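You operate a simulated robot arm through the tools that you are given. There is no shell and no other tool. Be economical: measure what you need, move in short steps, check, and stop when the job is done.

Carry out the task below with a simulated two-armed robot. There is one attempt and no reset: what you move stays moved.

Task
Turn the black panel knob to 6. Put the blue brush on top of the green spool. Put two of the wooden blocks from the long steel bench on the top of the grey bench. Take the blue spool and put it on top of the teal carton on the long steel bench. Take the white can marked "fine" from the long steel bench and leave it on top of the grey blue lidded tin there. Put the angle block on the long steel bench away on the open table. Do these in any order. Set down upright: white can.

It is judged by the outcome, as a careful person would: the job done as asked, and still so three seconds after it is handed in. It fails if anything else is knocked over, pushed out of place, dropped, spilled or broken.

Robot
Two 7-joint arms with fingered hands on one trunk, on a base that drives. Base frame: it is fixed to the floor where the robot stands at the start and does not move with it; the origin is under the middle of the robot, x ahead of it, y to its left, z up. Readings come in mm, degrees, newtons and seconds.
The left shoulder is at the start at [30, 119, 960], the right one opposite. With the tool pointing down near the work surface each hand reaches from about 420 to 780 mm from the robot's upright axis, wherever it stands, measured 20 degrees to its own side. Places, roughly: angle block (8x8x3 cm) [-3100, 3100, 900]; black panel knob [600, -200, 800]; blue brush (3x3x17 cm) [-2900, -800, 900]; blue lidded tin (8x8x4 cm) [-4000, 2300, 900]; blue spool (8x8x7 cm) [-3400, 2500, 900]; green spool (8x8x7 cm) [-5100, 1600, 900]; open table [0, 1600, 900]; teal carton [-3000, 3000, 1000]; top of the grey bench [-3200, -1300, 800]; white can [-3500, 2500, 1000]; wooden block [-3000, 2750, 1000]. Payload 3.8 kg a hand.
The tool frame of a hand sits at the grasp point between the pads (the TCP): z along the fingers, y along the line on which they close. The tips reach 25 mm beyond it. The gripper opens to 88 mm. The gripper's body begins 29 mm behind the TCP. The gripper is a hand of 4 fingers: y runs from the thumb to the fingers, the wrist lies at [-13, -106, -174] in the tool frame, and closing takes about 1.5 s.
Orientation is that of the tool frame in the base frame, as [roll, pitch, yaw] about the fixed x, y, z axes, in that order (R = Rz(yaw) Ry(pitch) Rx(roll)). With the fingers straight down and the wrist toward the robot, the tool's x, y and z point along [0, 1, 0], [1, 0, 0] and [0, 0, -1] of the base frame.

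Tools
- The arms move only by the tool send_rows. It takes "left_plan", "right_plan" or both (then of equal length, played together; a hand with none holds still); each is one flat list of numbers, 6 for each row, row after row: the shift along the base's x, y, z in cm, then the turn, a rotation vector about the base's x, y, z in degrees. In form: [tx, ty, tz, wx, wy, wz, tx, ty, tz, wx, wy, wz, ...]. A call has 1 to 20 rows; each row shifts and turns the commanded pose from where the row before left it. "left_grip" and "right_grip" are, for a hand that has rows, the gripper command, from -1 (fully open) to 1 (shut), values between in proportion, set as the call begins (left out, the last holds). Each row takes 0.2 s and may step no farther than 50 mm and 8.6 degrees from the row before; otherwise, or with a gripper value out of range, the whole call is refused. Where a pose cannot be reached the arm comes as near as it can. A force on the tool above 40 N (or 10 N above the force at the start of the call, whichever is more), or a blocked arm, ends the call early, and 0.2 s more pass. The fingers move at their own pace (about 153 mm/s each) and stop on an object; they squeeze with about 28 N. The grip force told is the motor's: it shows also when the fingers shut on nothing. Time passes only in rows, and 0.2 s behind the last, so rows that do not move let the fingers close. The reply holds the time, the measured pose of the TCP, the force on the tool along the base axes, the opening and the grip force, in the units named above and with some noise, with the torque about the TCP (base axes, N m) and any sound that the robot's microphone picked up.
- Cameras (640 x 400 px; columns grow to the right, rows downward): "scene" is now at [55.2, -21.3, 1506.7]; the picture's right is [-0.30, -0.96, 0.00], its down [-0.72, 0.22, -0.66] and it looks along [0.63, -0.19, -0.75] (base axes); focal length 256 px, centre (320, 200). "left" rides on the left gripper at [-64, -83, -98] in its tool frame; the picture's right is [-0.62, -0.37, 0.69], its down [0.71, -0.63, 0.30] and it looks along [0.32, 0.68, 0.65] (tool axes); focal length 265 px, centre (320, 200). "right" rides on the right gripper at [64, -83, -98] in its tool frame; the picture's right is [-0.62, 0.37, -0.69], its down [-0.71, -0.63, 0.30] and it looks along [-0.32, 0.68, 0.65] (tool axes); focal length 265 px, centre (320, 200). There is no depth. A picture from a camera that has moved, and an enlarged one, comes with that camera's place and axes in the base frame and with its lens.
- capture(camera): a new picture of that camera. It takes no simulated time.
- raise_lower(by): slides the trunk up (or, below 0, down) by that many mm; the arms and the scene camera ride with it, the base frame stays. It gives what a move gives, with no picture.
- drive_base(legs): drives the robot by 1 to 6 legs, each [ahead, left, turn to the left] in mm, mm and degrees, along the robot's own axes; the way and the turn of a leg run together, so that a leg with both is an arc; at most 1500 mm and 180 degrees a leg. The arms and the cameras ride along, it lands a little off, and it stops where it bumps. It gives what a move gives.
- set_fingers(index, middle, ring, thumb_bend, thumb_turn, hand): sets how far each is bent, from 0 (flat) to 100 (curled in); at 30 the hand is open as for a grip, at 70 the pads meet at the TCP. One left out holds its place. A second passes; each finger stops where it meets its share of the squeeze, and holds until it gets a number again. A gripper value or a shape takes the hand back. It gives what a move gives, with no picture; readings hold the bend of each and the force on the fingers (four entries, about 0 where the hand has none), thumb and palm. thumb_turn goes from beside the hand (0) to across from the fingers (100), as for a grip.
- grasp_type(shape, hand): the hand has 4 fingers and takes this shape, open, in about a second: jaw (thumb against the fingers, like two jaws); tri (thumb and two fingers); tip (a fingertip pinch); poke (one finger out to press); point (the index stretched); flat (the hand flat); cup (the hand cupped); fist (a fist). The gripper value then closes the fingers along that shape, each until it touches; the sizes above hold for jaw. It gives what a move gives, with no picture.
- aim_head(pan, tilt): turns the head with the scene camera to pan (to the left, within 120 degrees either way) and tilt (down, from -29 to 69), counted from straight ahead of the robot. It gives what a move gives.
- close_up(camera, box): a new picture of the part [left, top, right, bottom] of that camera's present view, enlarged. It takes no simulated time.
- hand_in(): hands the job in; it is judged then, once.

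Go step by step. Nothing tells you exact positions but the pictures and the camera data: compare them with the known pose of the tool, close in by small moves and look again before you grip or let go. The budget is 196 turns and 184 pictures, counting those below and the enlarged ones. Unless the task says otherwise, let go and move clear before handing in.

The tools are called after ">>>" as a command line: name --argument value ..., lists and objects as JSON in quotes. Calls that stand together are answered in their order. send_rows: Moves the arms, as the interface text tells. Its arguments: {"type":"object","properties":{"left_plan":{"type":"array","items":{"type":"number"}},"left_grip":{"type":"number"},"right_plan":{"type":"array","items":{"type":"number"}},"right_grip":{"type":"number"}},"required":[]} The other tools are called the same way: raise_lower (by) slides the trunk up or down; grasp_type (shape, hand) gives the hand a shape; set_fingers (index, middle, ring, thumb_bend, thumb_turn, hand) moves the fingers one by one; drive_base (legs) drives the base; aim_head (pan, tilt) turns the head that bears the scene camera; capture (camera) takes a picture; close_up (camera, box) takes an enlarged picture of a part of a camera's view; hand_in () hands the job in.

At the start:

```text
time: 0.0
left_position: [582.4, 121.9, 1059.4]
left_tcp_rot: [179.9, 0.1, 90.0]
left_force: [-0.2, 0.1, 0.7]
left_wrist_torque: [0.01, 0.0, 0.0]
left_grip_width: 87.8
left_grip_force: 0.1
left_shape: jaw
left_bend: [30.0, 30.0, 30.0, 30.0, 98.0]
left_finger forces: [0.0, 0.0, 0.1, 0.0, 0.1, 0.0]
right_position: [413.3, -271.7, 1032.9]
right_tcp_rot: [180.0, 0.1, 90.0]
right_force: [-0.4, 0.7, -0.6]
right_wrist_torque: [0.0, -0.01, 0.01]
right_grip_width: 87.5
right_grip_force: 0.1
right_shape: jaw
right_bend: [30.0, 30.0, 30.0, 30.0, 98.0]
right_finger forces: [0.1, 0.1, 0.0, 0.1, 0.0, 0.0]
trunk travel left (down, up): [-116.0, 474.0]
robot x, y, heading: [1.2, 1.2, 0.6]
head pan, tilt: [-17.2, 49.0]
```

scene: 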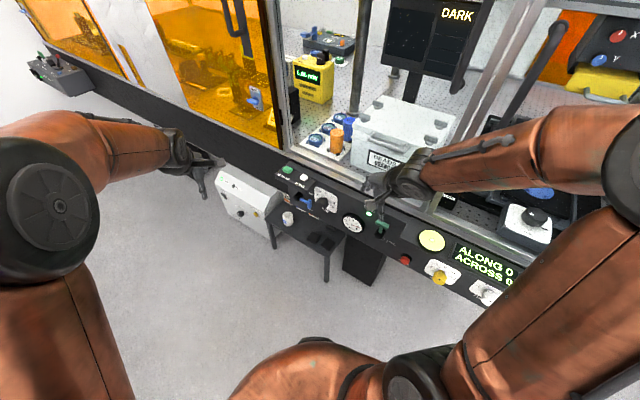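
right: 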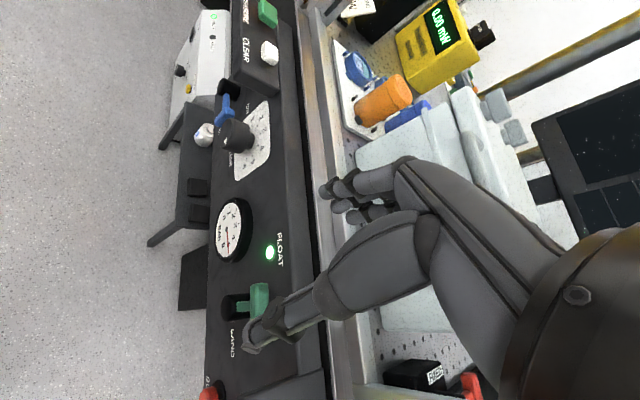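
left: 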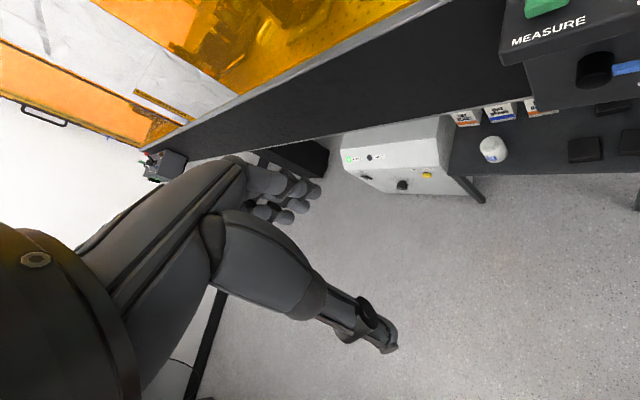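

I see a control panel ahead with a black knob on a white dial near the picture's middle. I'll zoom in on it to read its scale.

>>> close_up --camera "scene" --box '[270, 150, 400, 240]'

>>> close_up --camera "right" --box '[190, 80, 320, 200]'

```text
4.44 times, centred on (335, 195) of scene
camera zoom: at [55.2, -21.3, 1506.7], right [-0.3, -0.96, 0.0], down [-0.72, 0.22, -0.66], along [0.63, -0.19, -0.75], focal length 1140 px, centre (253, 222)
```

zoom: 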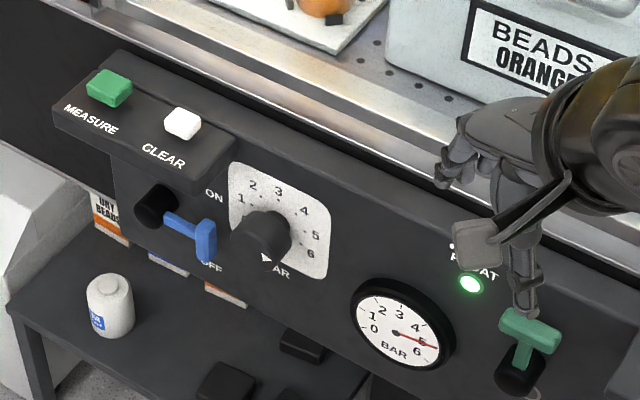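

```text
3.33 times, centred on (255, 140) of right
camera zoom: at [330.7, -208.7, 1131.2], right [0.37, -0.62, 0.69], down [-0.63, -0.71, -0.3], along [0.68, -0.32, -0.65], focal length 885 px, centre (537, 400)
```

zoom: 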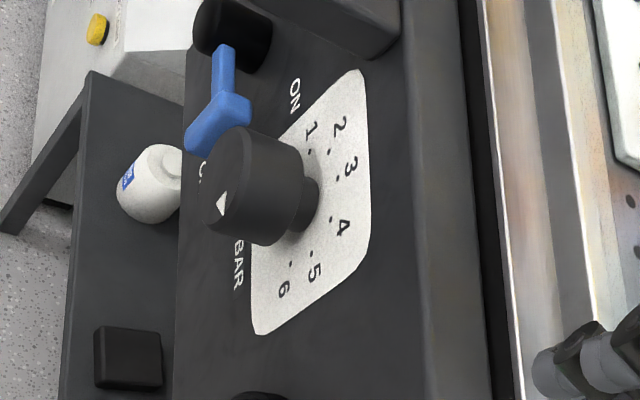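

The knob is about at [596, -192, 840]. I need to see the pointer better, so I'll take a tighter zoom from both cameras.

>>> close_up --camera "scene" --box '[308, 180, 348, 205]'

>>> close_up --camera "right" --box '[215, 95, 279, 185]'

```text
16.00 times, centred on (328, 192) of scene
camera zoom: at [55.2, -21.3, 1506.7], right [-0.3, -0.96, 0.0], down [-0.72, 0.22, -0.66], along [0.63, -0.19, -0.75], focal length 4103 px, centre (192, 320)
```

zoom: 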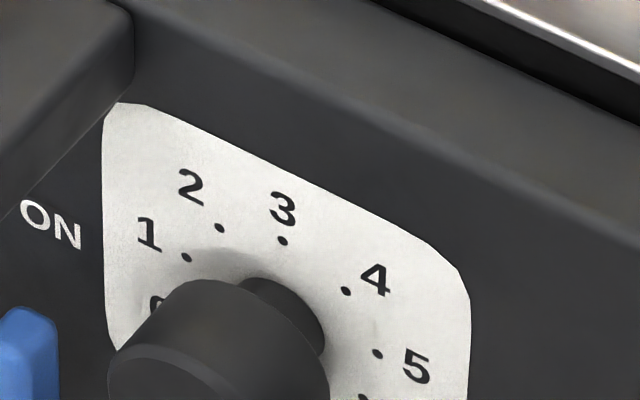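

```text
4.44 times, centred on (247, 140) of right
camera zoom: at [330.7, -208.7, 1131.2], right [0.37, -0.62, 0.69], down [-0.63, -0.71, -0.3], along [0.68, -0.32, -0.65], focal length 1180 px, centre (644, 467)
```

zoom: 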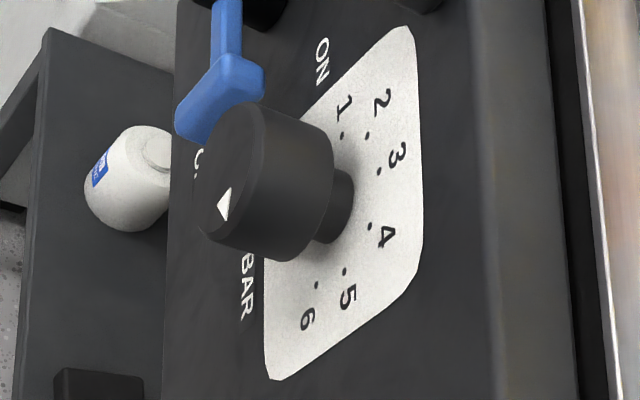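

I need a more frontal view of the pointer. I'll back the base off and lower the trunk, then look again.

>>> drive_base --legs '[[-300, 0, 0]]'

>>> raise_lower --by -110

>>> aim_head --pan -12 --tilt 32

>>> capture --camera "scene"

>>> capture --camera "right"

```text
time: 2.1
left_position: [276.4, 118.1, 1060.5]
left_tcp_rot: [-180.0, 0.0, 89.6]
left_force: [0.6, -0.2, 0.2]
left_wrist_torque: [0.01, -0.03, 0.01]
left_grip_width: 87.7
left_grip_force: 0.1
left_shape: jaw
left_bend: [30.0, 30.0, 30.0, 30.0, 98.0]
left_finger forces: [0.0, 0.1, 0.0, 0.0, 0.0, 0.0]
right_position: [104.4, -274.6, 1032.5]
right_tcp_rot: [180.0, 0.1, 89.7]
right_force: [-0.3, 1.2, 0.1]
right_wrist_torque: [0.02, -0.02, -0.03]
right_grip_width: 87.6
right_grip_force: 0.1
right_shape: jaw
right_bend: [30.0, 30.0, 30.0, 30.0, 98.0]
right_finger forces: [0.0, 0.0, 0.0, 0.0, 0.0, 0.0]
trunk travel left (down, up): [-116.0, 474.0]
robot x, y, heading: [-306.7, 1.7, -0.2]
head pan, tilt: [-17.2, 49.0]
```

```text
time: 3.5
left_position: [277.1, 119.4, 948.9]
left_tcp_rot: [-180.0, 0.0, 89.6]
left_force: [1.2, 0.2, -0.7]
left_wrist_torque: [-0.02, 0.01, 0.0]
left_grip_width: 87.7
left_grip_force: 0.1
left_shape: jaw
left_bend: [30.0, 30.0, 30.0, 30.0, 98.0]
left_finger forces: [0.0, 0.0, 0.0, 0.1, 0.0, 0.1]
right_position: [106.5, -275.2, 923.0]
right_tcp_rot: [180.0, 0.0, 89.6]
right_force: [-1.0, -0.2, 0.0]
right_wrist_torque: [-0.03, 0.03, 0.01]
right_grip_width: 87.6
right_grip_force: 0.0
right_shape: jaw
right_bend: [30.0, 30.0, 30.0, 30.0, 98.0]
right_finger forces: [0.0, 0.0, 0.0, 0.0, 0.1, 0.0]
trunk travel left (down, up): [-6.0, 584.0]
robot x, y, heading: [-306.9, 2.0, -0.4]
head pan, tilt: [-17.2, 49.0]
```

```text
time: 4.3
left_position: [276.9, 119.5, 949.6]
left_tcp_rot: [180.0, 0.0, 89.7]
left_force: [-0.4, -0.2, 0.5]
left_wrist_torque: [0.0, 0.01, -0.01]
left_grip_width: 87.5
left_grip_force: 0.0
left_shape: jaw
left_bend: [30.0, 30.0, 30.0, 30.0, 98.0]
left_finger forces: [0.0, 0.1, 0.0, 0.0, 0.0, 0.1]
right_position: [105.5, -274.9, 923.1]
right_tcp_rot: [180.0, 0.1, 89.6]
right_force: [0.0, -0.3, 0.0]
right_wrist_torque: [0.01, -0.01, 0.01]
right_grip_width: 87.7
right_grip_force: 0.0
right_shape: jaw
right_bend: [30.0, 30.0, 30.0, 30.0, 98.0]
right_finger forces: [0.0, 0.1, 0.0, 0.0, 0.0, 0.0]
trunk travel left (down, up): [-6.0, 584.0]
robot x, y, heading: [-309.2, 3.1, -0.2]
head pan, tilt: [-12.0, 32.0]
```

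```text
176 pictures are left
camera scene: at [-238.2, -16.3, 1421.7], right [-0.21, -0.98, 0.0], down [-0.52, 0.11, -0.85], along [0.83, -0.18, -0.53], focal length 256 px, centre (320, 200)
```

scene: 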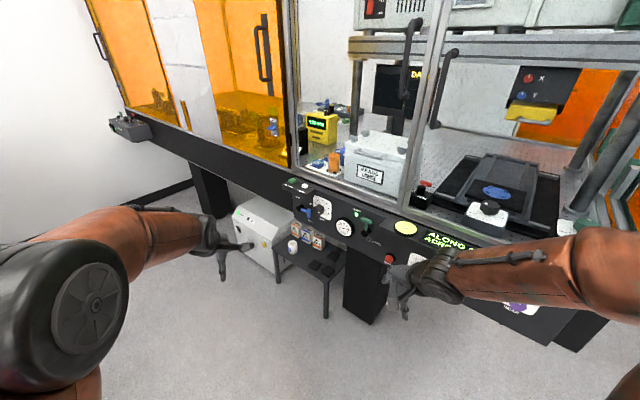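

```text
175 pictures are left
camera right: at [22.8, -209.8, 1021.2], right [0.36, -0.62, 0.69], down [-0.64, -0.71, -0.3], along [0.68, -0.33, -0.65], focal length 265 px, centre (320, 200)
```

right: 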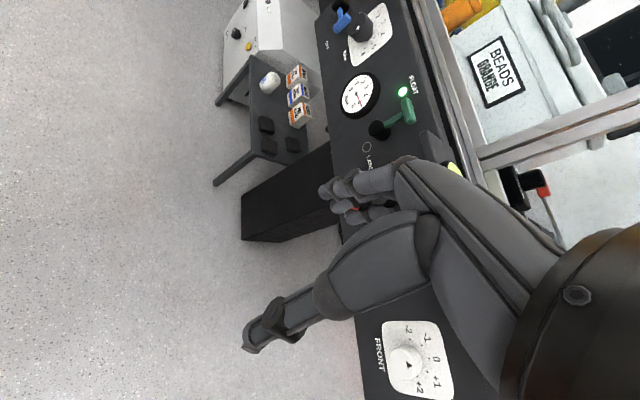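

>>> close_up --camera "scene" --box '[296, 186, 360, 226]'

>>> close_up --camera "right" --box '[325, 0, 405, 50]'

```text
10.00 times, centred on (328, 206) of scene
camera zoom: at [-238.2, -16.3, 1421.7], right [-0.21, -0.98, 0.0], down [-0.52, 0.11, -0.85], along [0.83, -0.18, -0.53], focal length 2564 px, centre (240, 140)
```

zoom: 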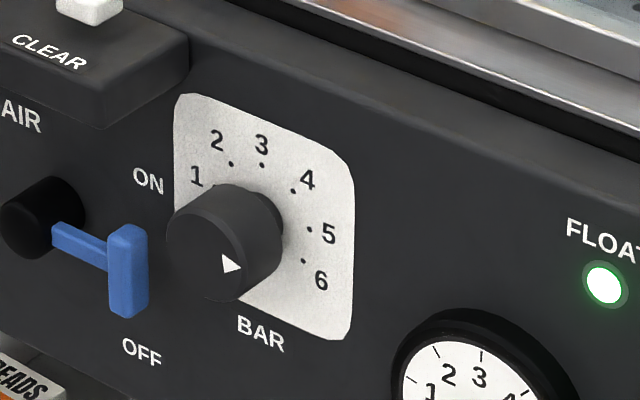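

```text
8.00 times, centred on (365, 25) of right
camera zoom: at [22.8, -209.8, 1021.2], right [0.36, -0.62, 0.69], down [-0.64, -0.71, -0.3], along [0.68, -0.33, -0.65], focal length 2123 px, centre (-40, 1600)
```

zoom: 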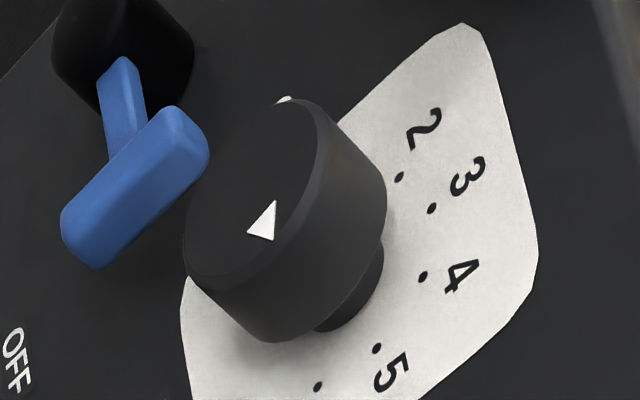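

The dial runs 40° per number, with 3 at the top. The pointer is at about 5.25, so it needs roughly a 30° clockwise turn. The panel faces my left-front at about 46°, so I'll pull the left hand in and place the base square to the panel.

>>> send_rows --left_plan '[-4.5, 0, 0, 0, 0, 0, -4.5, 0, 0, 0, 0, 0, -4.5, 0, 0, 0, 0, 0, -4.5, 0, 0, 0, 0, 0]'

>>> drive_base --legs '[[583, 343, 0], [0, 0, -45.5]]'

>>> aim_head --pan -10 --tilt 45

>>> capture --camera "scene"

```text
time: 5.3
left_position: [95.4, 115.3, 947.3]
left_tcp_rot: [-179.9, 0.0, 89.5]
left_force: [0.1, 0.2, 0.3]
left_wrist_torque: [-0.03, 0.01, 0.0]
left_grip_width: 87.7
left_grip_force: 0.0
left_shape: jaw
left_bend: [30.0, 30.0, 30.0, 30.0, 98.0]
left_finger forces: [0.0, 0.0, 0.0, 0.1, 0.0, 0.1]
right_position: [105.2, -274.3, 921.9]
right_tcp_rot: [179.9, 0.0, 89.5]
right_force: [0.2, 0.1, -0.3]
right_wrist_torque: [0.01, -0.01, -0.01]
right_grip_width: 87.4
right_grip_force: 0.1
right_shape: jaw
right_bend: [30.0, 30.0, 30.0, 30.0, 98.0]
right_finger forces: [0.0, 0.0, 0.0, 0.1, 0.0, 0.1]
trunk travel left (down, up): [-6.0, 584.0]
robot x, y, heading: [-305.1, 3.2, -0.2]
head pan, tilt: [-12.0, 32.0]
```

```text
time: 11.2
left_position: [655.3, 142.2, 948.1]
left_tcp_rot: [179.9, 0.0, 44.3]
left_force: [0.5, -1.1, -0.1]
left_wrist_torque: [-0.01, -0.01, 0.04]
left_grip_width: 87.7
left_grip_force: 0.1
left_shape: jaw
left_bend: [30.0, 30.0, 30.0, 30.0, 98.0]
left_finger forces: [0.0, 0.0, 0.1, 0.0, 0.0, 0.0]
right_position: [384.4, -139.0, 922.3]
right_tcp_rot: [180.0, 0.0, 44.3]
right_force: [0.2, 0.5, -0.2]
right_wrist_torque: [0.01, 0.02, 0.0]
right_grip_width: 87.6
right_grip_force: 0.0
right_shape: jaw
right_bend: [30.0, 30.0, 30.0, 30.0, 98.0]
right_finger forces: [0.1, 0.1, 0.0, 0.0, 0.0, 0.0]
trunk travel left (down, up): [-6.0, 584.0]
robot x, y, heading: [292.2, 349.3, -45.7]
head pan, tilt: [-12.0, 32.0]
```

```text
time: 11.9
left_position: [654.9, 143.2, 947.4]
left_tcp_rot: [179.9, 0.0, 44.2]
left_force: [-0.2, 0.4, -0.1]
left_wrist_torque: [0.02, 0.0, -0.01]
left_grip_width: 88.0
left_grip_force: 0.0
left_shape: jaw
left_bend: [30.0, 30.0, 30.0, 30.0, 98.0]
left_finger forces: [0.0, 0.0, 0.1, 0.0, 0.0, 0.1]
right_position: [384.2, -139.6, 922.0]
right_tcp_rot: [-179.9, 0.1, 44.2]
right_force: [0.0, -0.5, 0.9]
right_wrist_torque: [0.0, 0.02, 0.0]
right_grip_width: 87.6
right_grip_force: 0.1
right_shape: jaw
right_bend: [30.0, 30.0, 30.0, 30.0, 98.0]
right_finger forces: [0.0, 0.1, 0.0, 0.0, 0.1, 0.0]
trunk travel left (down, up): [-6.0, 584.0]
robot x, y, heading: [292.4, 348.7, -45.8]
head pan, tilt: [-10.0, 45.0]
```

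```text
172 pictures are left
camera scene: at [322.7, 296.6, 1402.3], right [-0.83, -0.56, 0.0], down [-0.4, 0.58, -0.71], along [0.4, -0.58, -0.71], focal length 256 px, centre (320, 200)
```

scene: 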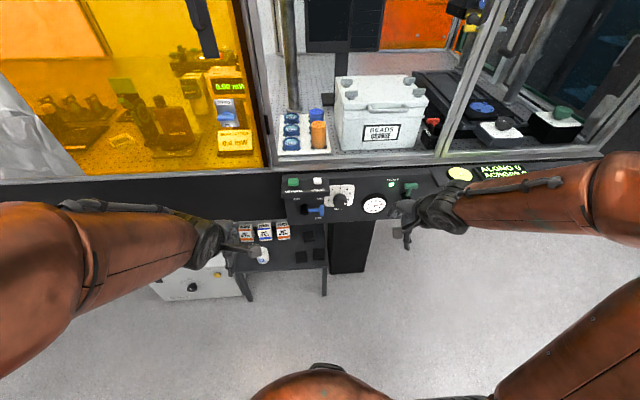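

The base now faces the panel. I'll zoom in to refine the panel's orientation and the knob's position.

>>> close_up --camera "scene" --box '[272, 160, 432, 260]'

>>> close_up --camera "scene" --box '[308, 175, 372, 215]'

```text
4.00 times, centred on (352, 210) of scene
camera zoom: at [322.7, 296.6, 1402.3], right [-0.83, -0.56, 0.0], down [-0.4, 0.58, -0.71], along [0.4, -0.58, -0.71], focal length 1026 px, centre (192, 160)
```

zoom: 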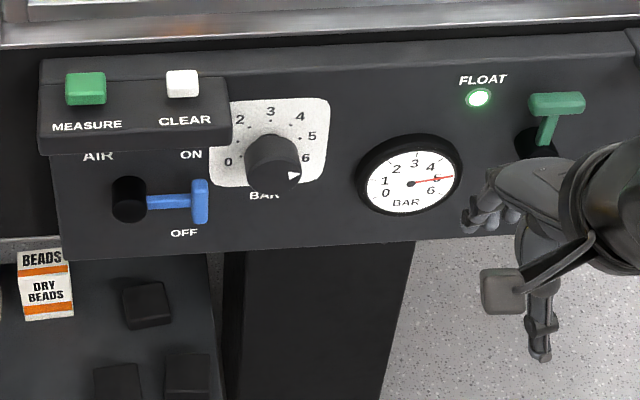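

```text
10.00 times, centred on (340, 195) of scene
camera zoom: at [322.7, 296.6, 1402.3], right [-0.83, -0.56, 0.0], down [-0.4, 0.58, -0.71], along [0.4, -0.58, -0.71], focal length 2564 px, centre (120, 250)
```

zoom: 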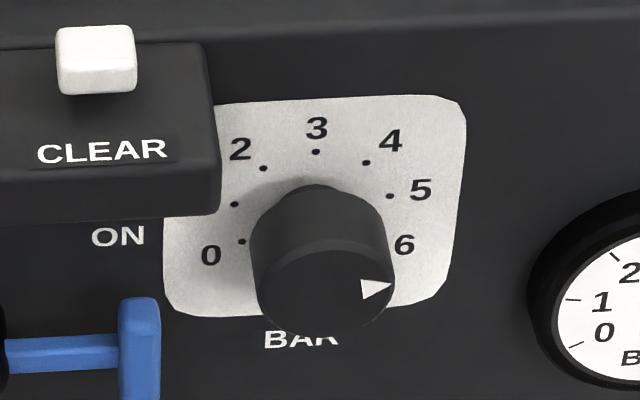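

The scale and gauge both read 5, so I need about 40° clockwise to reach 6. I'll pitch the right hand to point at the panel with the fingers above and thumb below, standing about 10 cm off.

>>> send_rows --right_plan '[0.5, 0.1, 0, 0, 0, -4.2, 1.2, 0.26, -0.82, -6.27, -5.26, 0, 1.2, 0.26, -0.82, -6.27, -5.26, 0, 1.2, 0.26, -0.82, -6.27, -5.26, 0, 1.2, 0.26, -0.82, -6.27, -5.26, 0, 1.2, 0.26, -0.82, -6.27, -5.26, 0, 1.2, 0.26, -0.82, -6.27, -5.26, 0, 1.2, 0.26, -0.82, -6.27, -5.26, 0, 1.2, 0.26, -0.82, -6.27, -5.26, 0, 1.2, 0.26, -0.82, -6.27, -5.26, 0, 1.2, 0.26, -0.82, -6.27, -5.26, 0, 1.2, 0.26, -0.82, -6.27, -5.26, 0, 0, 0, 0, -4.5, 5.36, 0, 0, 0, 0, -4.5, 5.36, 0, 0, 0, 0, -4.5, 5.36, 0, 0, 0, 0, -4.5, 5.36, 0]' --right_grip -0.36

>>> capture --camera "scene"

>>> capture --camera "right"

```text
time: 15.3
left_position: [654.4, 143.4, 947.0]
left_tcp_rot: [-180.0, -0.1, 44.3]
left_force: [-0.2, -0.2, 0.0]
left_wrist_torque: [-0.01, 0.04, 0.0]
left_grip_width: 87.6
left_grip_force: 0.1
left_shape: jaw
left_bend: [30.0, 30.0, 30.0, 30.0, 98.0]
left_finger forces: [0.0, 0.1, 0.1, 0.0, 0.0, 0.0]
right_position: [394.9, -200.2, 973.9]
right_tcp_rot: [113.2, 31.8, 46.1]
right_force: [-0.7, 0.1, 0.0]
right_wrist_torque: [-0.02, -0.01, -0.02]
right_grip_width: 60.1
right_grip_force: 0.1
right_shape: jaw
right_bend: [28.0, 38.0, 34.0, 59.0, 99.0]
right_finger forces: [0.0, 0.0, 0.1, 0.0, 0.0, 0.0]
right hand out of reach, approached as far as the arm can: row 2, 5, 6, 7, 8, 9, 10, 11, 12
trunk travel left (down, up): [-6.0, 584.0]
robot x, y, heading: [290.2, 346.6, -45.7]
head pan, tilt: [-10.0, 45.0]
```

```text
169 pictures are left
camera scene: at [322.6, 296.6, 1402.3], right [-0.83, -0.56, 0.0], down [-0.4, 0.58, -0.71], along [0.4, -0.58, -0.71], focal length 256 px, centre (320, 200)
```

scene: 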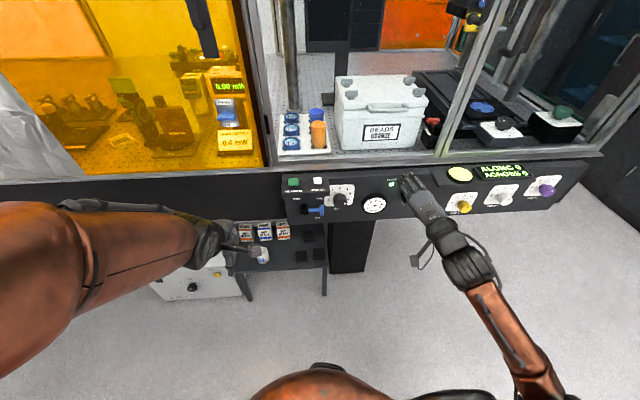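

```text
168 pictures are left
camera right: at [331.2, -90.8, 907.7], right [-0.5, 0.19, 0.85], down [-0.65, -0.72, -0.22], along [0.57, -0.66, 0.49], focal length 265 px, centre (320, 200)
```

right: 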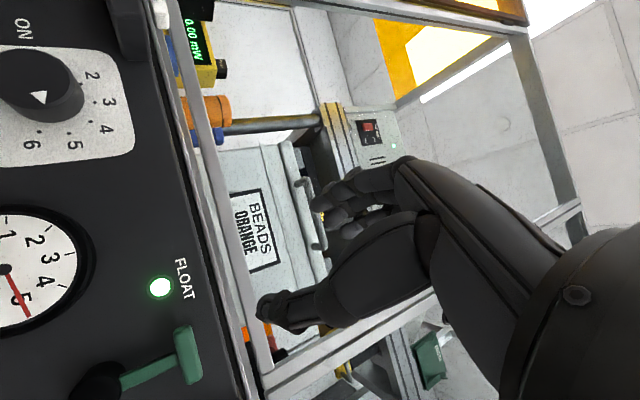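

The arm is too folded this close to the panel. I'll back the base off by 220 mm and see what the pose does.

>>> drive_base --legs '[[-220, 0, 0]]'

>>> send_rows --right_plan '[0, 0, 0, 0, 0, 0, 0, 0, 0, 0, 0, 0]'

```text
time: 17.0
left_position: [499.9, 300.8, 946.1]
left_tcp_rot: [179.9, 0.1, 44.2]
left_force: [0.1, 0.1, 0.2]
left_wrist_torque: [-0.02, 0.01, -0.02]
left_grip_width: 87.8
left_grip_force: 0.1
left_shape: jaw
left_bend: [30.0, 30.0, 30.0, 30.0, 98.0]
left_finger forces: [0.1, 0.0, 0.1, 0.0, 0.0, 0.0]
right_position: [239.8, -42.0, 974.0]
right_tcp_rot: [113.2, 31.6, 46.0]
right_force: [-0.2, -0.5, -0.1]
right_wrist_torque: [0.01, 0.02, 0.03]
right_grip_width: 60.0
right_grip_force: 0.0
right_shape: jaw
right_bend: [28.0, 38.0, 34.0, 59.0, 99.0]
right_finger forces: [0.0, 0.1, 0.0, 0.1, 0.0, 0.0]
trunk travel left (down, up): [-6.0, 584.0]
robot x, y, heading: [136.9, 504.9, -45.8]
head pan, tilt: [-10.0, 45.0]
```

```text
time: 17.6
left_position: [501.0, 300.4, 946.4]
left_tcp_rot: [180.0, 0.1, 44.1]
left_force: [0.0, 0.1, 0.5]
left_wrist_torque: [-0.03, 0.01, -0.02]
left_grip_width: 87.8
left_grip_force: 0.0
left_shape: jaw
left_bend: [30.0, 30.0, 30.0, 30.0, 98.0]
left_finger forces: [0.0, 0.0, 0.0, 0.0, 0.0, 0.0]
right_position: [241.0, -42.4, 972.8]
right_tcp_rot: [113.2, 31.7, 45.9]
right_force: [0.0, 1.0, 0.6]
right_wrist_torque: [0.02, 0.07, 0.0]
right_grip_width: 60.1
right_grip_force: 0.0
right_shape: jaw
right_bend: [28.0, 38.0, 34.0, 59.0, 99.0]
right_finger forces: [0.1, 0.0, 0.0, 0.0, 0.0, 0.1]
trunk travel left (down, up): [-6.0, 584.0]
robot x, y, heading: [136.6, 505.7, -46.1]
head pan, tilt: [-10.0, 45.0]
```

The commanded pose follows the measured one. I'll now move to about 12 cm in front of the knob with the aligned orientation.

>>> send_rows --right_plan '[3.35, -0.68, -1.77, -1.5, -2.05, 0.69, 3.35, -0.68, -1.77, -1.5, -2.05, 0.69, 3.35, -0.68, -1.77, -1.5, -2.05, 0.69, 3.35, -0.68, -1.77, -1.5, -2.05, 0.69, 3.35, -0.68, -1.77, -1.5, -2.05, 0.69, 3.35, -0.68, -1.77, -1.5, -2.05, 0.69, 3.35, -0.68, -1.77, -1.5, -2.05, 0.69, 3.35, -0.68, -1.77, -1.5, -2.05, 0.69]'

>>> capture --camera "scene"

>>> capture --camera "right"

```text
time: 19.4
left_position: [500.4, 299.5, 946.1]
left_tcp_rot: [-180.0, 0.0, 44.1]
left_force: [0.0, 0.0, -0.8]
left_wrist_torque: [-0.01, -0.04, 0.01]
left_grip_width: 87.8
left_grip_force: 0.2
left_shape: jaw
left_bend: [30.0, 30.0, 30.0, 30.0, 98.0]
left_finger forces: [0.1, 0.0, 0.0, 0.0, 0.1, 0.0]
right_position: [460.1, -177.9, 879.8]
right_tcp_rot: [90.1, 28.0, 39.8]
right_force: [-0.2, -0.5, -0.6]
right_wrist_torque: [0.0, 0.0, -0.01]
right_grip_width: 60.2
right_grip_force: 0.1
right_shape: jaw
right_bend: [28.0, 38.0, 34.0, 59.0, 99.0]
right_finger forces: [0.1, 0.0, 0.0, 0.0, 0.0, 0.1]
right hand out of reach, approached as far as the arm can: row 2, 3, 4, 5, 6
trunk travel left (down, up): [-6.0, 584.0]
robot x, y, heading: [135.6, 506.8, -45.9]
head pan, tilt: [-10.0, 45.0]
```

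```text
167 pictures are left
camera scene: at [169.2, 454.5, 1402.3], right [-0.83, -0.56, 0.0], down [-0.4, 0.59, -0.71], along [0.4, -0.58, -0.71], focal length 256 px, centre (320, 200)
```

scene: 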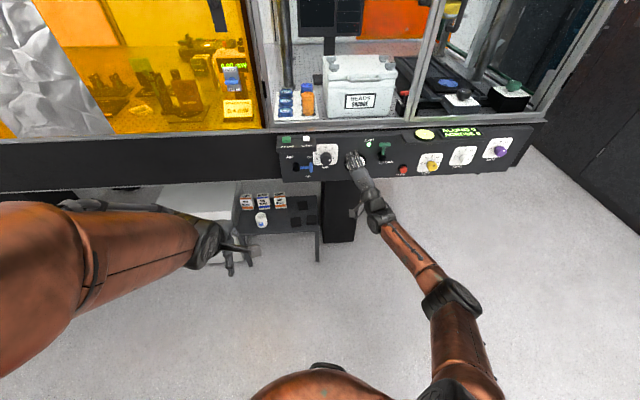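

```text
166 pictures are left
camera right: at [410.8, -91.7, 775.9], right [-0.73, 0.29, 0.62], down [-0.52, -0.83, -0.22], along [0.45, -0.48, 0.75], focal length 265 px, centre (320, 200)
```

right: 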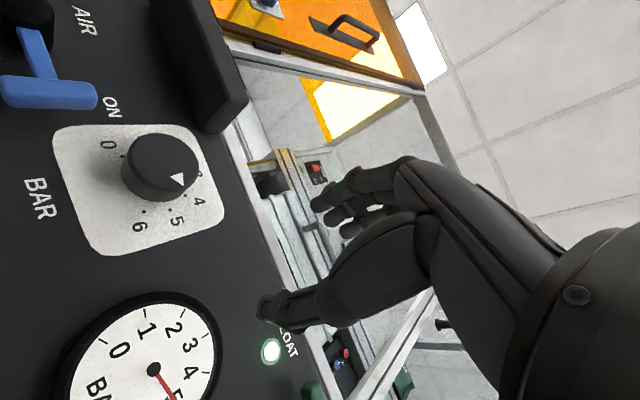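

Orientation is now right, with the pointer visibly at 5. I'll shift to line up with the knob axis.

>>> send_rows --right_plan '[0.8, 1.36, -0.8, 0, 0, 0, 0.8, 1.36, -0.8, 0, 0, 0, 0.8, 1.36, -0.8, 0, 0, 0, 0.8, 1.36, -0.8, 0, 0, 0, 0.8, 1.36, -0.8, 0, 0, 0, 0.8, 1.36, -0.8, 0, 0, 0]'

>>> close_up --camera "scene" --box '[270, 110, 430, 210]'

>>> capture --camera "right"

```text
time: 20.8
left_position: [501.7, 300.0, 946.0]
left_tcp_rot: [180.0, 0.0, 44.2]
left_force: [-0.2, -0.9, -0.5]
left_wrist_torque: [-0.02, 0.02, 0.02]
left_grip_width: 87.8
left_grip_force: 0.0
left_shape: jaw
left_bend: [30.0, 30.0, 30.0, 30.0, 98.0]
left_finger forces: [0.0, 0.1, 0.0, 0.1, 0.1, 0.0]
right_position: [505.9, -93.4, 832.0]
right_tcp_rot: [90.1, 27.9, 39.9]
right_force: [0.0, 0.2, 0.5]
right_wrist_torque: [0.01, -0.02, 0.0]
right_grip_width: 60.0
right_grip_force: 0.0
right_shape: jaw
right_bend: [28.0, 38.0, 34.0, 59.0, 99.0]
right_finger forces: [0.0, 0.0, 0.1, 0.0, 0.0, 0.0]
trunk travel left (down, up): [-6.0, 584.0]
robot x, y, heading: [137.1, 508.8, -45.6]
head pan, tilt: [-10.0, 45.0]
```

```text
4.00 times, centred on (350, 160) of scene
camera zoom: at [168.8, 454.6, 1402.3], right [-0.83, -0.56, 0.0], down [-0.4, 0.58, -0.71], along [0.4, -0.58, -0.71], focal length 1026 px, centre (200, 360)
```

zoom: 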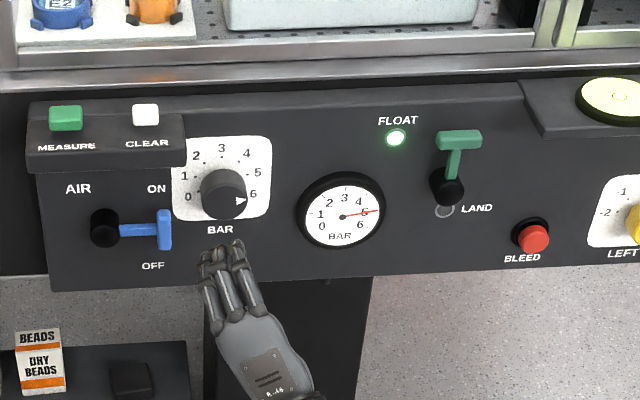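

```text
164 pictures are left
camera right: at [455.8, -7.2, 729.2], right [-0.73, 0.29, 0.62], down [-0.52, -0.83, -0.22], along [0.45, -0.48, 0.75], focal length 265 px, centre (320, 200)
```

right: 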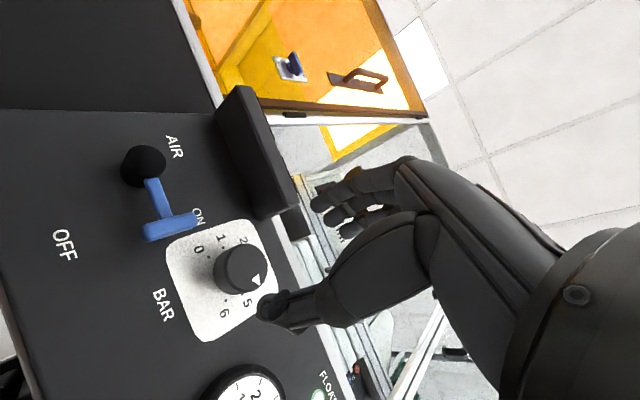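

Lateral alignment is good; I need about 13 mm up. I'll approach to about 40 mm short and look again.

>>> send_rows --right_plan '[1.0, -1.2, 0.65, 0, 0, 0, 1.0, -1.2, 0.65, 0, 0, 0, 1.25, -1.5, 0, 0, 0, 0, 1.25, -1.5, 0, 0, 0, 0]'

>>> close_up --camera "scene" --box '[290, 130, 370, 180]'

>>> capture --camera "right"

```text
time: 21.8
left_position: [501.4, 298.5, 946.8]
left_tcp_rot: [179.8, -0.1, 44.3]
left_force: [-0.3, -0.7, -0.1]
left_wrist_torque: [0.02, 0.02, -0.04]
left_grip_width: 87.9
left_grip_force: 0.1
left_shape: jaw
left_bend: [30.0, 30.0, 30.0, 30.0, 98.0]
left_finger forces: [0.0, 0.0, 0.0, 0.1, 0.0, 0.0]
right_position: [549.3, -145.3, 845.3]
right_tcp_rot: [90.2, 27.9, 40.0]
right_force: [0.1, 0.4, 0.2]
right_wrist_torque: [0.0, -0.01, 0.01]
right_grip_width: 60.1
right_grip_force: 0.0
right_shape: jaw
right_bend: [28.0, 38.0, 34.0, 59.0, 99.0]
right_finger forces: [0.0, 0.0, 0.0, 0.0, 0.0, 0.0]
trunk travel left (down, up): [-6.0, 584.0]
robot x, y, heading: [137.9, 503.9, -46.0]
head pan, tilt: [-10.0, 45.0]
```

```text
8.00 times, centred on (330, 155) of scene
camera zoom: at [169.0, 454.7, 1402.3], right [-0.83, -0.56, 0.0], down [-0.4, 0.58, -0.71], along [0.4, -0.58, -0.71], focal length 2052 px, centre (240, 560)
```

zoom: 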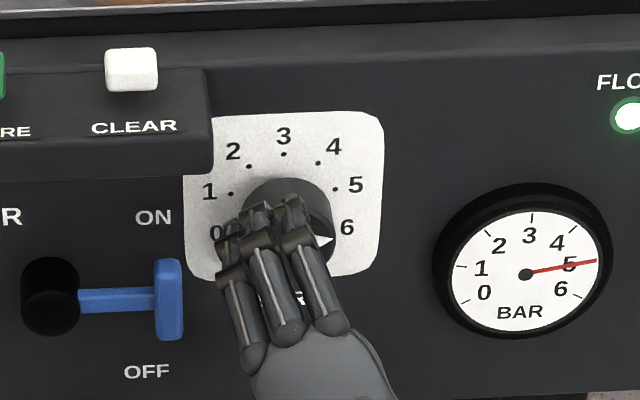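

```text
162 pictures are left
camera right: at [500.6, -59.3, 742.5], right [-0.73, 0.29, 0.62], down [-0.52, -0.83, -0.22], along [0.45, -0.48, 0.75], focal length 265 px, centre (320, 200)
```

right: 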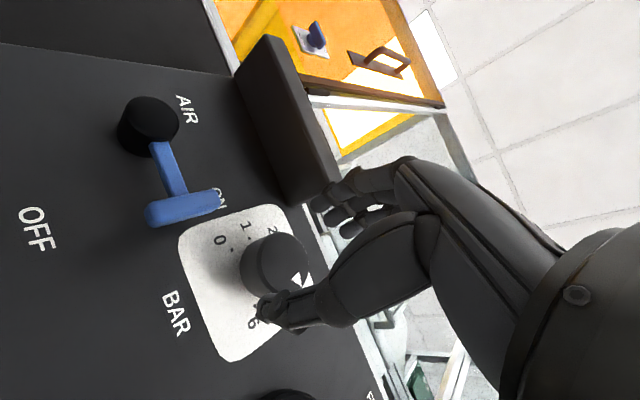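

Alignment looks within a few mm. I'll go in until the fingers straddle the knob.

>>> send_rows --right_plan '[0.68, -0.93, -0.1, 0, 0, 0, 0.68, -0.93, -0.1, 0, 0, 0, 0.68, -0.93, -0.1, 0, 0, 0, 0.65, -0.9, 0, 0, 0, 0]'

>>> close_up --camera "scene" --box '[290, 130, 370, 180]'

>>> capture --camera "right"

```text
time: 22.8
left_position: [500.7, 300.0, 947.1]
left_tcp_rot: [180.0, 0.0, 44.1]
left_force: [0.7, 0.3, -0.7]
left_wrist_torque: [-0.01, 0.01, 0.03]
left_grip_width: 87.6
left_grip_force: 0.0
left_shape: jaw
left_bend: [30.0, 30.0, 30.0, 30.0, 98.0]
left_finger forces: [0.0, 0.0, 0.0, 0.0, 0.1, 0.1]
right_position: [564.2, -165.9, 843.3]
right_tcp_rot: [90.2, 27.8, 40.0]
right_force: [0.1, 0.5, 0.0]
right_wrist_torque: [0.0, 0.02, 0.02]
right_grip_width: 59.9
right_grip_force: 0.0
right_shape: jaw
right_bend: [28.0, 38.0, 34.0, 59.0, 99.0]
right_finger forces: [0.1, 0.0, 0.0, 0.1, 0.1, 0.0]
right hand out of reach, approached as far as the arm can: row 3, 4
trunk travel left (down, up): [-6.0, 584.0]
robot x, y, heading: [133.9, 504.7, -45.7]
head pan, tilt: [-10.0, 45.0]
```

```text
8.00 times, centred on (330, 155) of scene
camera zoom: at [168.7, 454.6, 1402.3], right [-0.83, -0.56, 0.0], down [-0.4, 0.58, -0.71], along [0.4, -0.58, -0.71], focal length 2052 px, centre (240, 560)
```

zoom: 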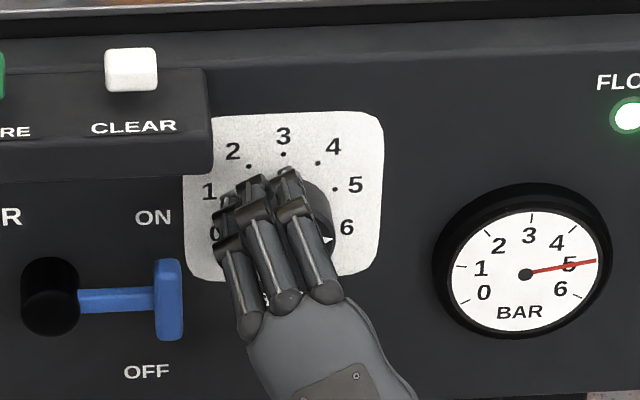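

```text
160 pictures are left
camera right: at [515.1, -78.5, 739.9], right [-0.73, 0.29, 0.62], down [-0.51, -0.83, -0.22], along [0.45, -0.48, 0.75], focal length 265 px, centre (320, 200)
```

right: 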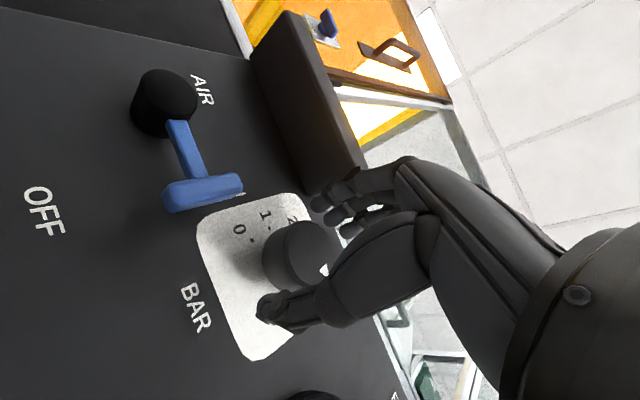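

I hit the arm's reach limit. I'll retract 35 mm, drive the base closer by 80 mm while pulling the hand back an equal amount, and re-approach.

>>> send_rows --right_plan '[-2.25, 2.68, 0, 0, 0, 0, -2.6, 3.0, 0, 0, 0, 0, -2.6, 3.0, 0, 0, 0, 0]'

>>> drive_base --legs '[[80, 0, 0]]'

>>> capture --camera "right"

```text
time: 23.6
left_position: [500.7, 298.8, 946.9]
left_tcp_rot: [180.0, 0.0, 44.1]
left_force: [0.4, -0.3, -0.2]
left_wrist_torque: [0.0, -0.02, -0.01]
left_grip_width: 87.6
left_grip_force: 0.1
left_shape: jaw
left_bend: [30.0, 30.0, 30.0, 30.0, 98.0]
left_finger forces: [0.0, 0.1, 0.0, 0.0, 0.0, 0.0]
right_position: [491.0, -80.3, 843.8]
right_tcp_rot: [90.2, 27.8, 40.0]
right_force: [-0.3, 0.8, 0.5]
right_wrist_torque: [-0.02, 0.03, 0.02]
right_grip_width: 60.4
right_grip_force: 0.0
right_shape: jaw
right_bend: [28.0, 38.0, 34.0, 59.0, 99.0]
right_finger forces: [0.0, 0.1, 0.0, 0.0, 0.0, 0.0]
trunk travel left (down, up): [-6.0, 584.0]
robot x, y, heading: [135.1, 506.5, -46.1]
head pan, tilt: [-10.0, 45.0]
```

```text
time: 24.7
left_position: [555.6, 242.6, 946.1]
left_tcp_rot: [-179.9, 0.0, 44.1]
left_force: [0.2, -0.4, -1.0]
left_wrist_torque: [0.01, 0.03, 0.02]
left_grip_width: 87.6
left_grip_force: 0.1
left_shape: jaw
left_bend: [30.0, 30.0, 30.0, 30.0, 98.0]
left_finger forces: [0.1, 0.1, 0.1, 0.0, 0.0, 0.0]
right_position: [545.7, -137.8, 841.8]
right_tcp_rot: [90.2, 27.9, 39.9]
right_force: [0.4, 0.0, -0.7]
right_wrist_torque: [-0.02, -0.01, 0.01]
right_grip_width: 60.3
right_grip_force: 0.1
right_shape: jaw
right_bend: [28.0, 38.0, 34.0, 59.0, 99.0]
right_finger forces: [0.0, 0.0, 0.0, 0.0, 0.0, 0.0]
trunk travel left (down, up): [-6.0, 584.0]
robot x, y, heading: [190.4, 451.2, -45.8]
head pan, tilt: [-10.0, 45.0]
```

```text
159 pictures are left
camera right: at [496.5, -50.7, 739.3], right [-0.73, 0.29, 0.62], down [-0.52, -0.83, -0.22], along [0.45, -0.48, 0.75], focal length 265 px, centre (320, 200)
```

right: 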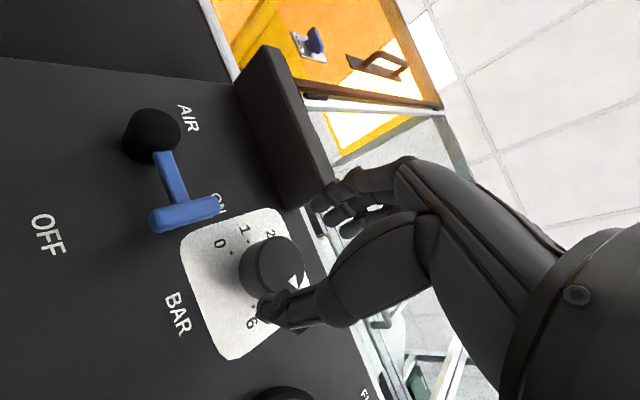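

Estimate is consistent: the knob face centre is at [576, -182, 842]. I'll go in again.

>>> send_rows --right_plan '[0.77, -1.12, 0, 0, 0, 0, 0.77, -1.12, 0, 0, 0, 0, 0.77, -1.12, 0, 0, 0, 0, 0.77, -1.12, 0, 0, 0, 0]'

>>> close_up --camera "scene" --box '[290, 140, 370, 190]'

>>> capture --camera "right"

```text
time: 25.7
left_position: [554.6, 243.7, 946.4]
left_tcp_rot: [-180.0, 0.0, 44.2]
left_force: [0.2, 0.3, -0.1]
left_wrist_torque: [0.01, 0.04, 0.02]
left_grip_width: 87.8
left_grip_force: 0.1
left_shape: jaw
left_bend: [30.0, 30.0, 30.0, 30.0, 98.0]
left_finger forces: [0.0, 0.0, 0.0, 0.1, 0.1, 0.0]
right_position: [574.8, -179.5, 842.3]
right_tcp_rot: [90.2, 27.9, 40.0]
right_force: [0.3, 0.0, 0.0]
right_wrist_torque: [0.05, -0.02, -0.01]
right_grip_width: 60.3
right_grip_force: 0.0
right_shape: jaw
right_bend: [28.0, 38.0, 34.0, 59.0, 99.0]
right_finger forces: [0.0, 0.0, 0.0, 0.1, 0.0, 0.1]
trunk travel left (down, up): [-6.0, 584.0]
robot x, y, heading: [186.5, 454.4, -45.9]
head pan, tilt: [-10.0, 45.0]
```

```text
8.00 times, centred on (330, 165) of scene
camera zoom: at [223.3, 398.4, 1402.3], right [-0.83, -0.56, 0.0], down [-0.4, 0.59, -0.71], along [0.4, -0.59, -0.71], focal length 2052 px, centre (240, 480)
```

zoom: 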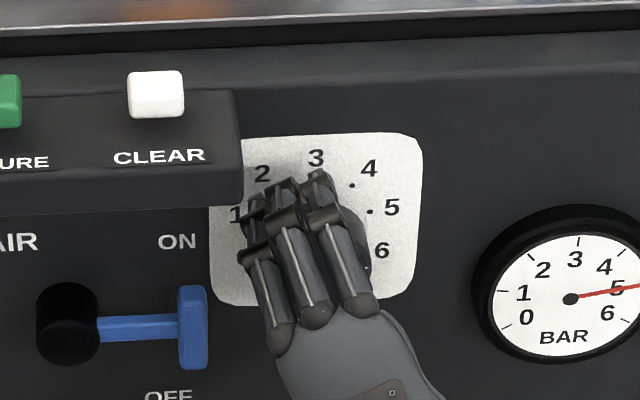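

```text
157 pictures are left
camera right: at [526.5, -93.3, 738.9], right [-0.73, 0.29, 0.62], down [-0.52, -0.83, -0.22], along [0.45, -0.48, 0.75], focal length 265 px, centre (320, 200)
```

right: 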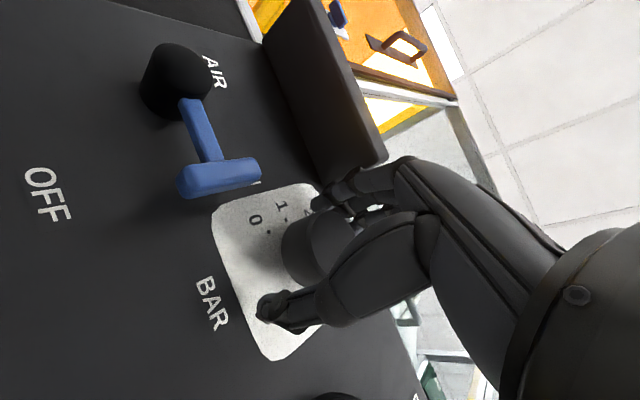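

The fingers straddle the knob, so I'll close gently and check.

>>> send_rows --right_plan '[0, 0, 0, 0, 0, 0, 0, 0, 0, 0, 0, 0, 0, 0, 0, 0, 0, 0, 0, 0, 0, 0, 0, 0, 0, 0, 0, 0, 0, 0, 0, 0, 0, 0, 0, 0]' --right_grip 1

>>> close_up --camera "scene" --box '[290, 140, 370, 190]'

```text
time: 27.1
left_position: [554.8, 242.8, 946.4]
left_tcp_rot: [180.0, 0.0, 44.1]
left_force: [0.8, -0.7, -0.3]
left_wrist_torque: [0.02, 0.03, 0.01]
left_grip_width: 87.4
left_grip_force: 0.0
left_shape: jaw
left_bend: [30.0, 30.0, 30.0, 30.0, 98.0]
left_finger forces: [0.0, 0.0, 0.1, 0.1, 0.1, 0.0]
right_position: [576.2, -181.5, 842.1]
right_tcp_rot: [90.2, 28.0, 40.0]
right_force: [1.9, 1.4, -0.3]
right_wrist_torque: [-0.05, 0.05, 0.06]
right_grip_width: 32.7
right_grip_force: 27.8
right_shape: jaw
right_bend: [74.0, 43.0, 46.0, 75.0, 100.0]
right_finger forces: [13.4, 7.7, 3.6, 0.0, 23.2, 0.0]
trunk travel left (down, up): [-6.0, 584.0]
robot x, y, heading: [189.4, 453.1, -46.0]
head pan, tilt: [-10.0, 45.0]
```

```text
8.00 times, centred on (330, 165) of scene
camera zoom: at [223.4, 398.3, 1402.3], right [-0.83, -0.56, 0.0], down [-0.4, 0.59, -0.71], along [0.4, -0.58, -0.71], focal length 2052 px, centre (240, 480)
```

zoom: 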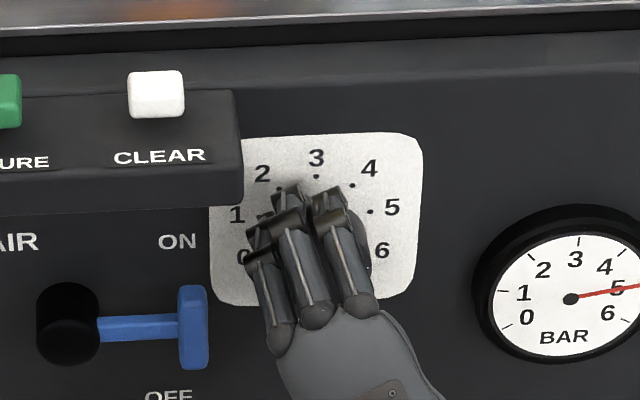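

Gripped with the thumb opposing the fingers. I'll turn 24° clockwise and watch the gauge.

>>> send_rows --right_plan '[0, 0, 0, 5.14, -6.13, 0, 0, 0, 0, 5.14, -6.13, 0, 0, 0, 0, 5.14, -6.13, 0]'

>>> close_up --camera "scene" --box '[290, 140, 370, 190]'

```text
time: 27.9
left_position: [556.2, 244.5, 946.6]
left_tcp_rot: [-180.0, 0.0, 44.2]
left_force: [0.5, 0.2, 0.1]
left_wrist_torque: [0.01, 0.01, -0.01]
left_grip_width: 87.7
left_grip_force: 0.0
left_shape: jaw
left_bend: [30.0, 30.0, 30.0, 30.0, 98.0]
left_finger forces: [0.0, 0.0, 0.0, 0.0, 0.0, 0.0]
right_position: [575.6, -179.0, 844.1]
right_tcp_rot: [90.1, 3.9, 40.0]
right_force: [6.3, 4.9, 3.0]
right_wrist_torque: [-0.17, -0.04, 0.16]
right_grip_width: 33.0
right_grip_force: 27.8
right_shape: jaw
right_bend: [74.0, 43.0, 47.0, 75.0, 99.0]
right_finger forces: [17.1, 7.9, 2.9, 0.0, 23.5, 0.1]
trunk travel left (down, up): [-6.0, 584.0]
robot x, y, heading: [190.1, 448.1, -45.8]
head pan, tilt: [-10.0, 45.0]
```

```text
8.00 times, centred on (330, 165) of scene
camera zoom: at [223.9, 399.5, 1402.3], right [-0.83, -0.56, 0.0], down [-0.4, 0.58, -0.71], along [0.4, -0.59, -0.71], focal length 2052 px, centre (240, 480)
```

zoom: 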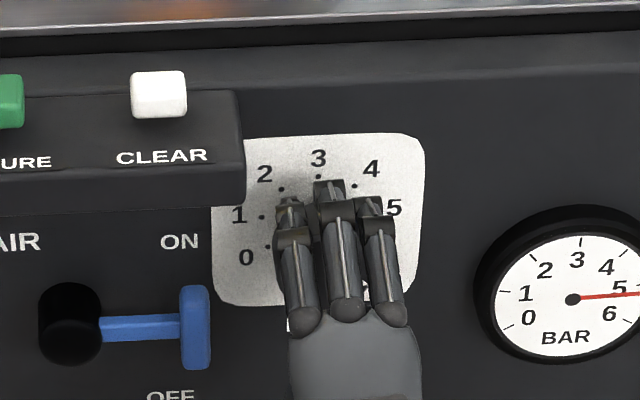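

The knob and gauge are turning. Another 16°.

>>> send_rows --right_plan '[0, 0, 0, 5.14, -6.13, 0, 0, 0, 0, 5.14, -6.13, 0, 0, 0, 0, 0, 0, 0]'

>>> close_up --camera "scene" --box '[308, 148, 388, 198]'

>>> capture --camera "right"

```text
time: 28.7
left_position: [556.2, 245.5, 946.8]
left_tcp_rot: [179.9, 0.0, 44.2]
left_force: [0.5, -0.1, 0.6]
left_wrist_torque: [0.0, 0.02, 0.02]
left_grip_width: 87.8
left_grip_force: 0.1
left_shape: jaw
left_bend: [30.0, 30.0, 30.0, 30.0, 98.0]
left_finger forces: [0.0, 0.0, 0.0, 0.0, 0.0, 0.1]
right_position: [577.1, -179.2, 844.4]
right_tcp_rot: [90.0, -12.1, 40.3]
right_force: [7.9, 11.0, 7.9]
right_wrist_torque: [-0.47, 0.14, 0.23]
right_grip_width: 33.1
right_grip_force: 27.5
right_shape: jaw
right_bend: [74.0, 42.0, 47.0, 75.0, 99.0]
right_finger forces: [18.6, 9.3, 3.4, 0.0, 24.6, 0.1]
trunk travel left (down, up): [-6.0, 584.0]
robot x, y, heading: [190.2, 457.1, -45.8]
head pan, tilt: [-10.0, 45.0]
```

```text
8.00 times, centred on (348, 173) of scene
camera zoom: at [223.6, 401.0, 1402.4], right [-0.83, -0.56, 0.0], down [-0.4, 0.58, -0.71], along [0.4, -0.59, -0.71], focal length 2052 px, centre (96, 416)
```

zoom: 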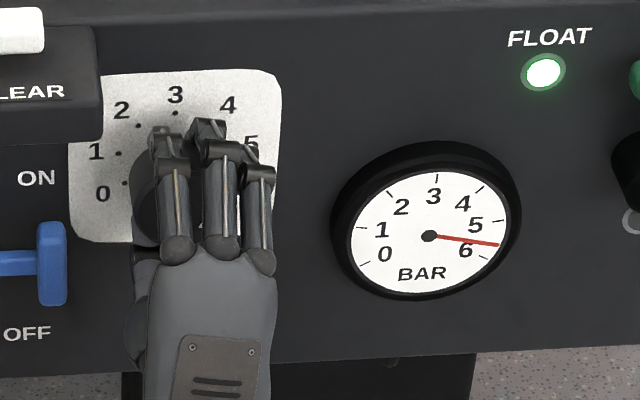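

```text
153 pictures are left
camera right: at [575.8, -52.3, 777.4], right [-0.97, 0.09, 0.23], down [-0.24, -0.6, -0.77], along [0.07, -0.8, 0.6], focal length 265 px, centre (320, 200)
```

right: 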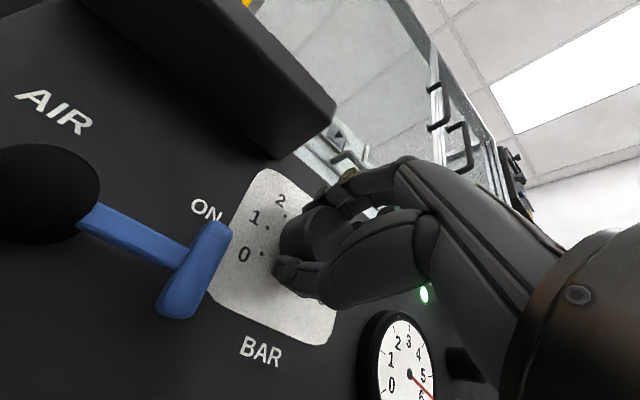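

The gauge reads about 5.5, so the knob is lagging the hand a little. I'll turn 14° more.

>>> send_rows --right_plan '[0, 0, 0, 4.5, -5.36, 0, 0, 0, 0, 4.5, -5.36, 0, 0, 0, 0, 0, 0, 0]'

>>> close_up --camera "scene" --box '[308, 148, 388, 198]'

```text
time: 29.5
left_position: [556.7, 245.7, 947.1]
left_tcp_rot: [180.0, 0.1, 44.1]
left_force: [0.7, 0.6, 0.1]
left_wrist_torque: [-0.02, -0.03, -0.01]
left_grip_width: 87.7
left_grip_force: 0.1
left_shape: jaw
left_bend: [30.0, 30.0, 30.0, 30.0, 98.0]
left_finger forces: [0.1, 0.1, 0.1, 0.0, 0.1, 0.0]
right_position: [579.3, -176.0, 845.8]
right_tcp_rot: [90.0, -25.9, 40.6]
right_force: [15.2, 15.5, 8.0]
right_wrist_torque: [-0.71, 0.3, 0.36]
right_grip_width: 32.8
right_grip_force: 27.7
right_shape: jaw
right_bend: [74.0, 41.0, 45.0, 75.0, 100.0]
right_finger forces: [20.3, 11.5, 3.3, 0.1, 26.5, 0.1]
trunk travel left (down, up): [-6.0, 584.0]
robot x, y, heading: [192.1, 446.3, -45.8]
head pan, tilt: [-10.0, 45.0]
```

```text
8.00 times, centred on (348, 173) of scene
camera zoom: at [224.7, 401.5, 1402.4], right [-0.83, -0.56, 0.0], down [-0.4, 0.58, -0.71], along [0.4, -0.59, -0.71], focal length 2052 px, centre (96, 416)
```

zoom: 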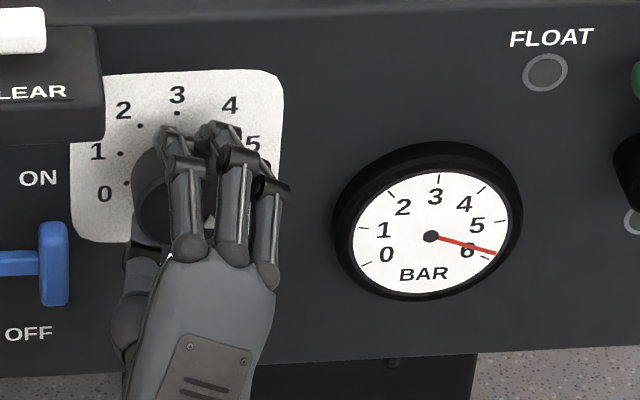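

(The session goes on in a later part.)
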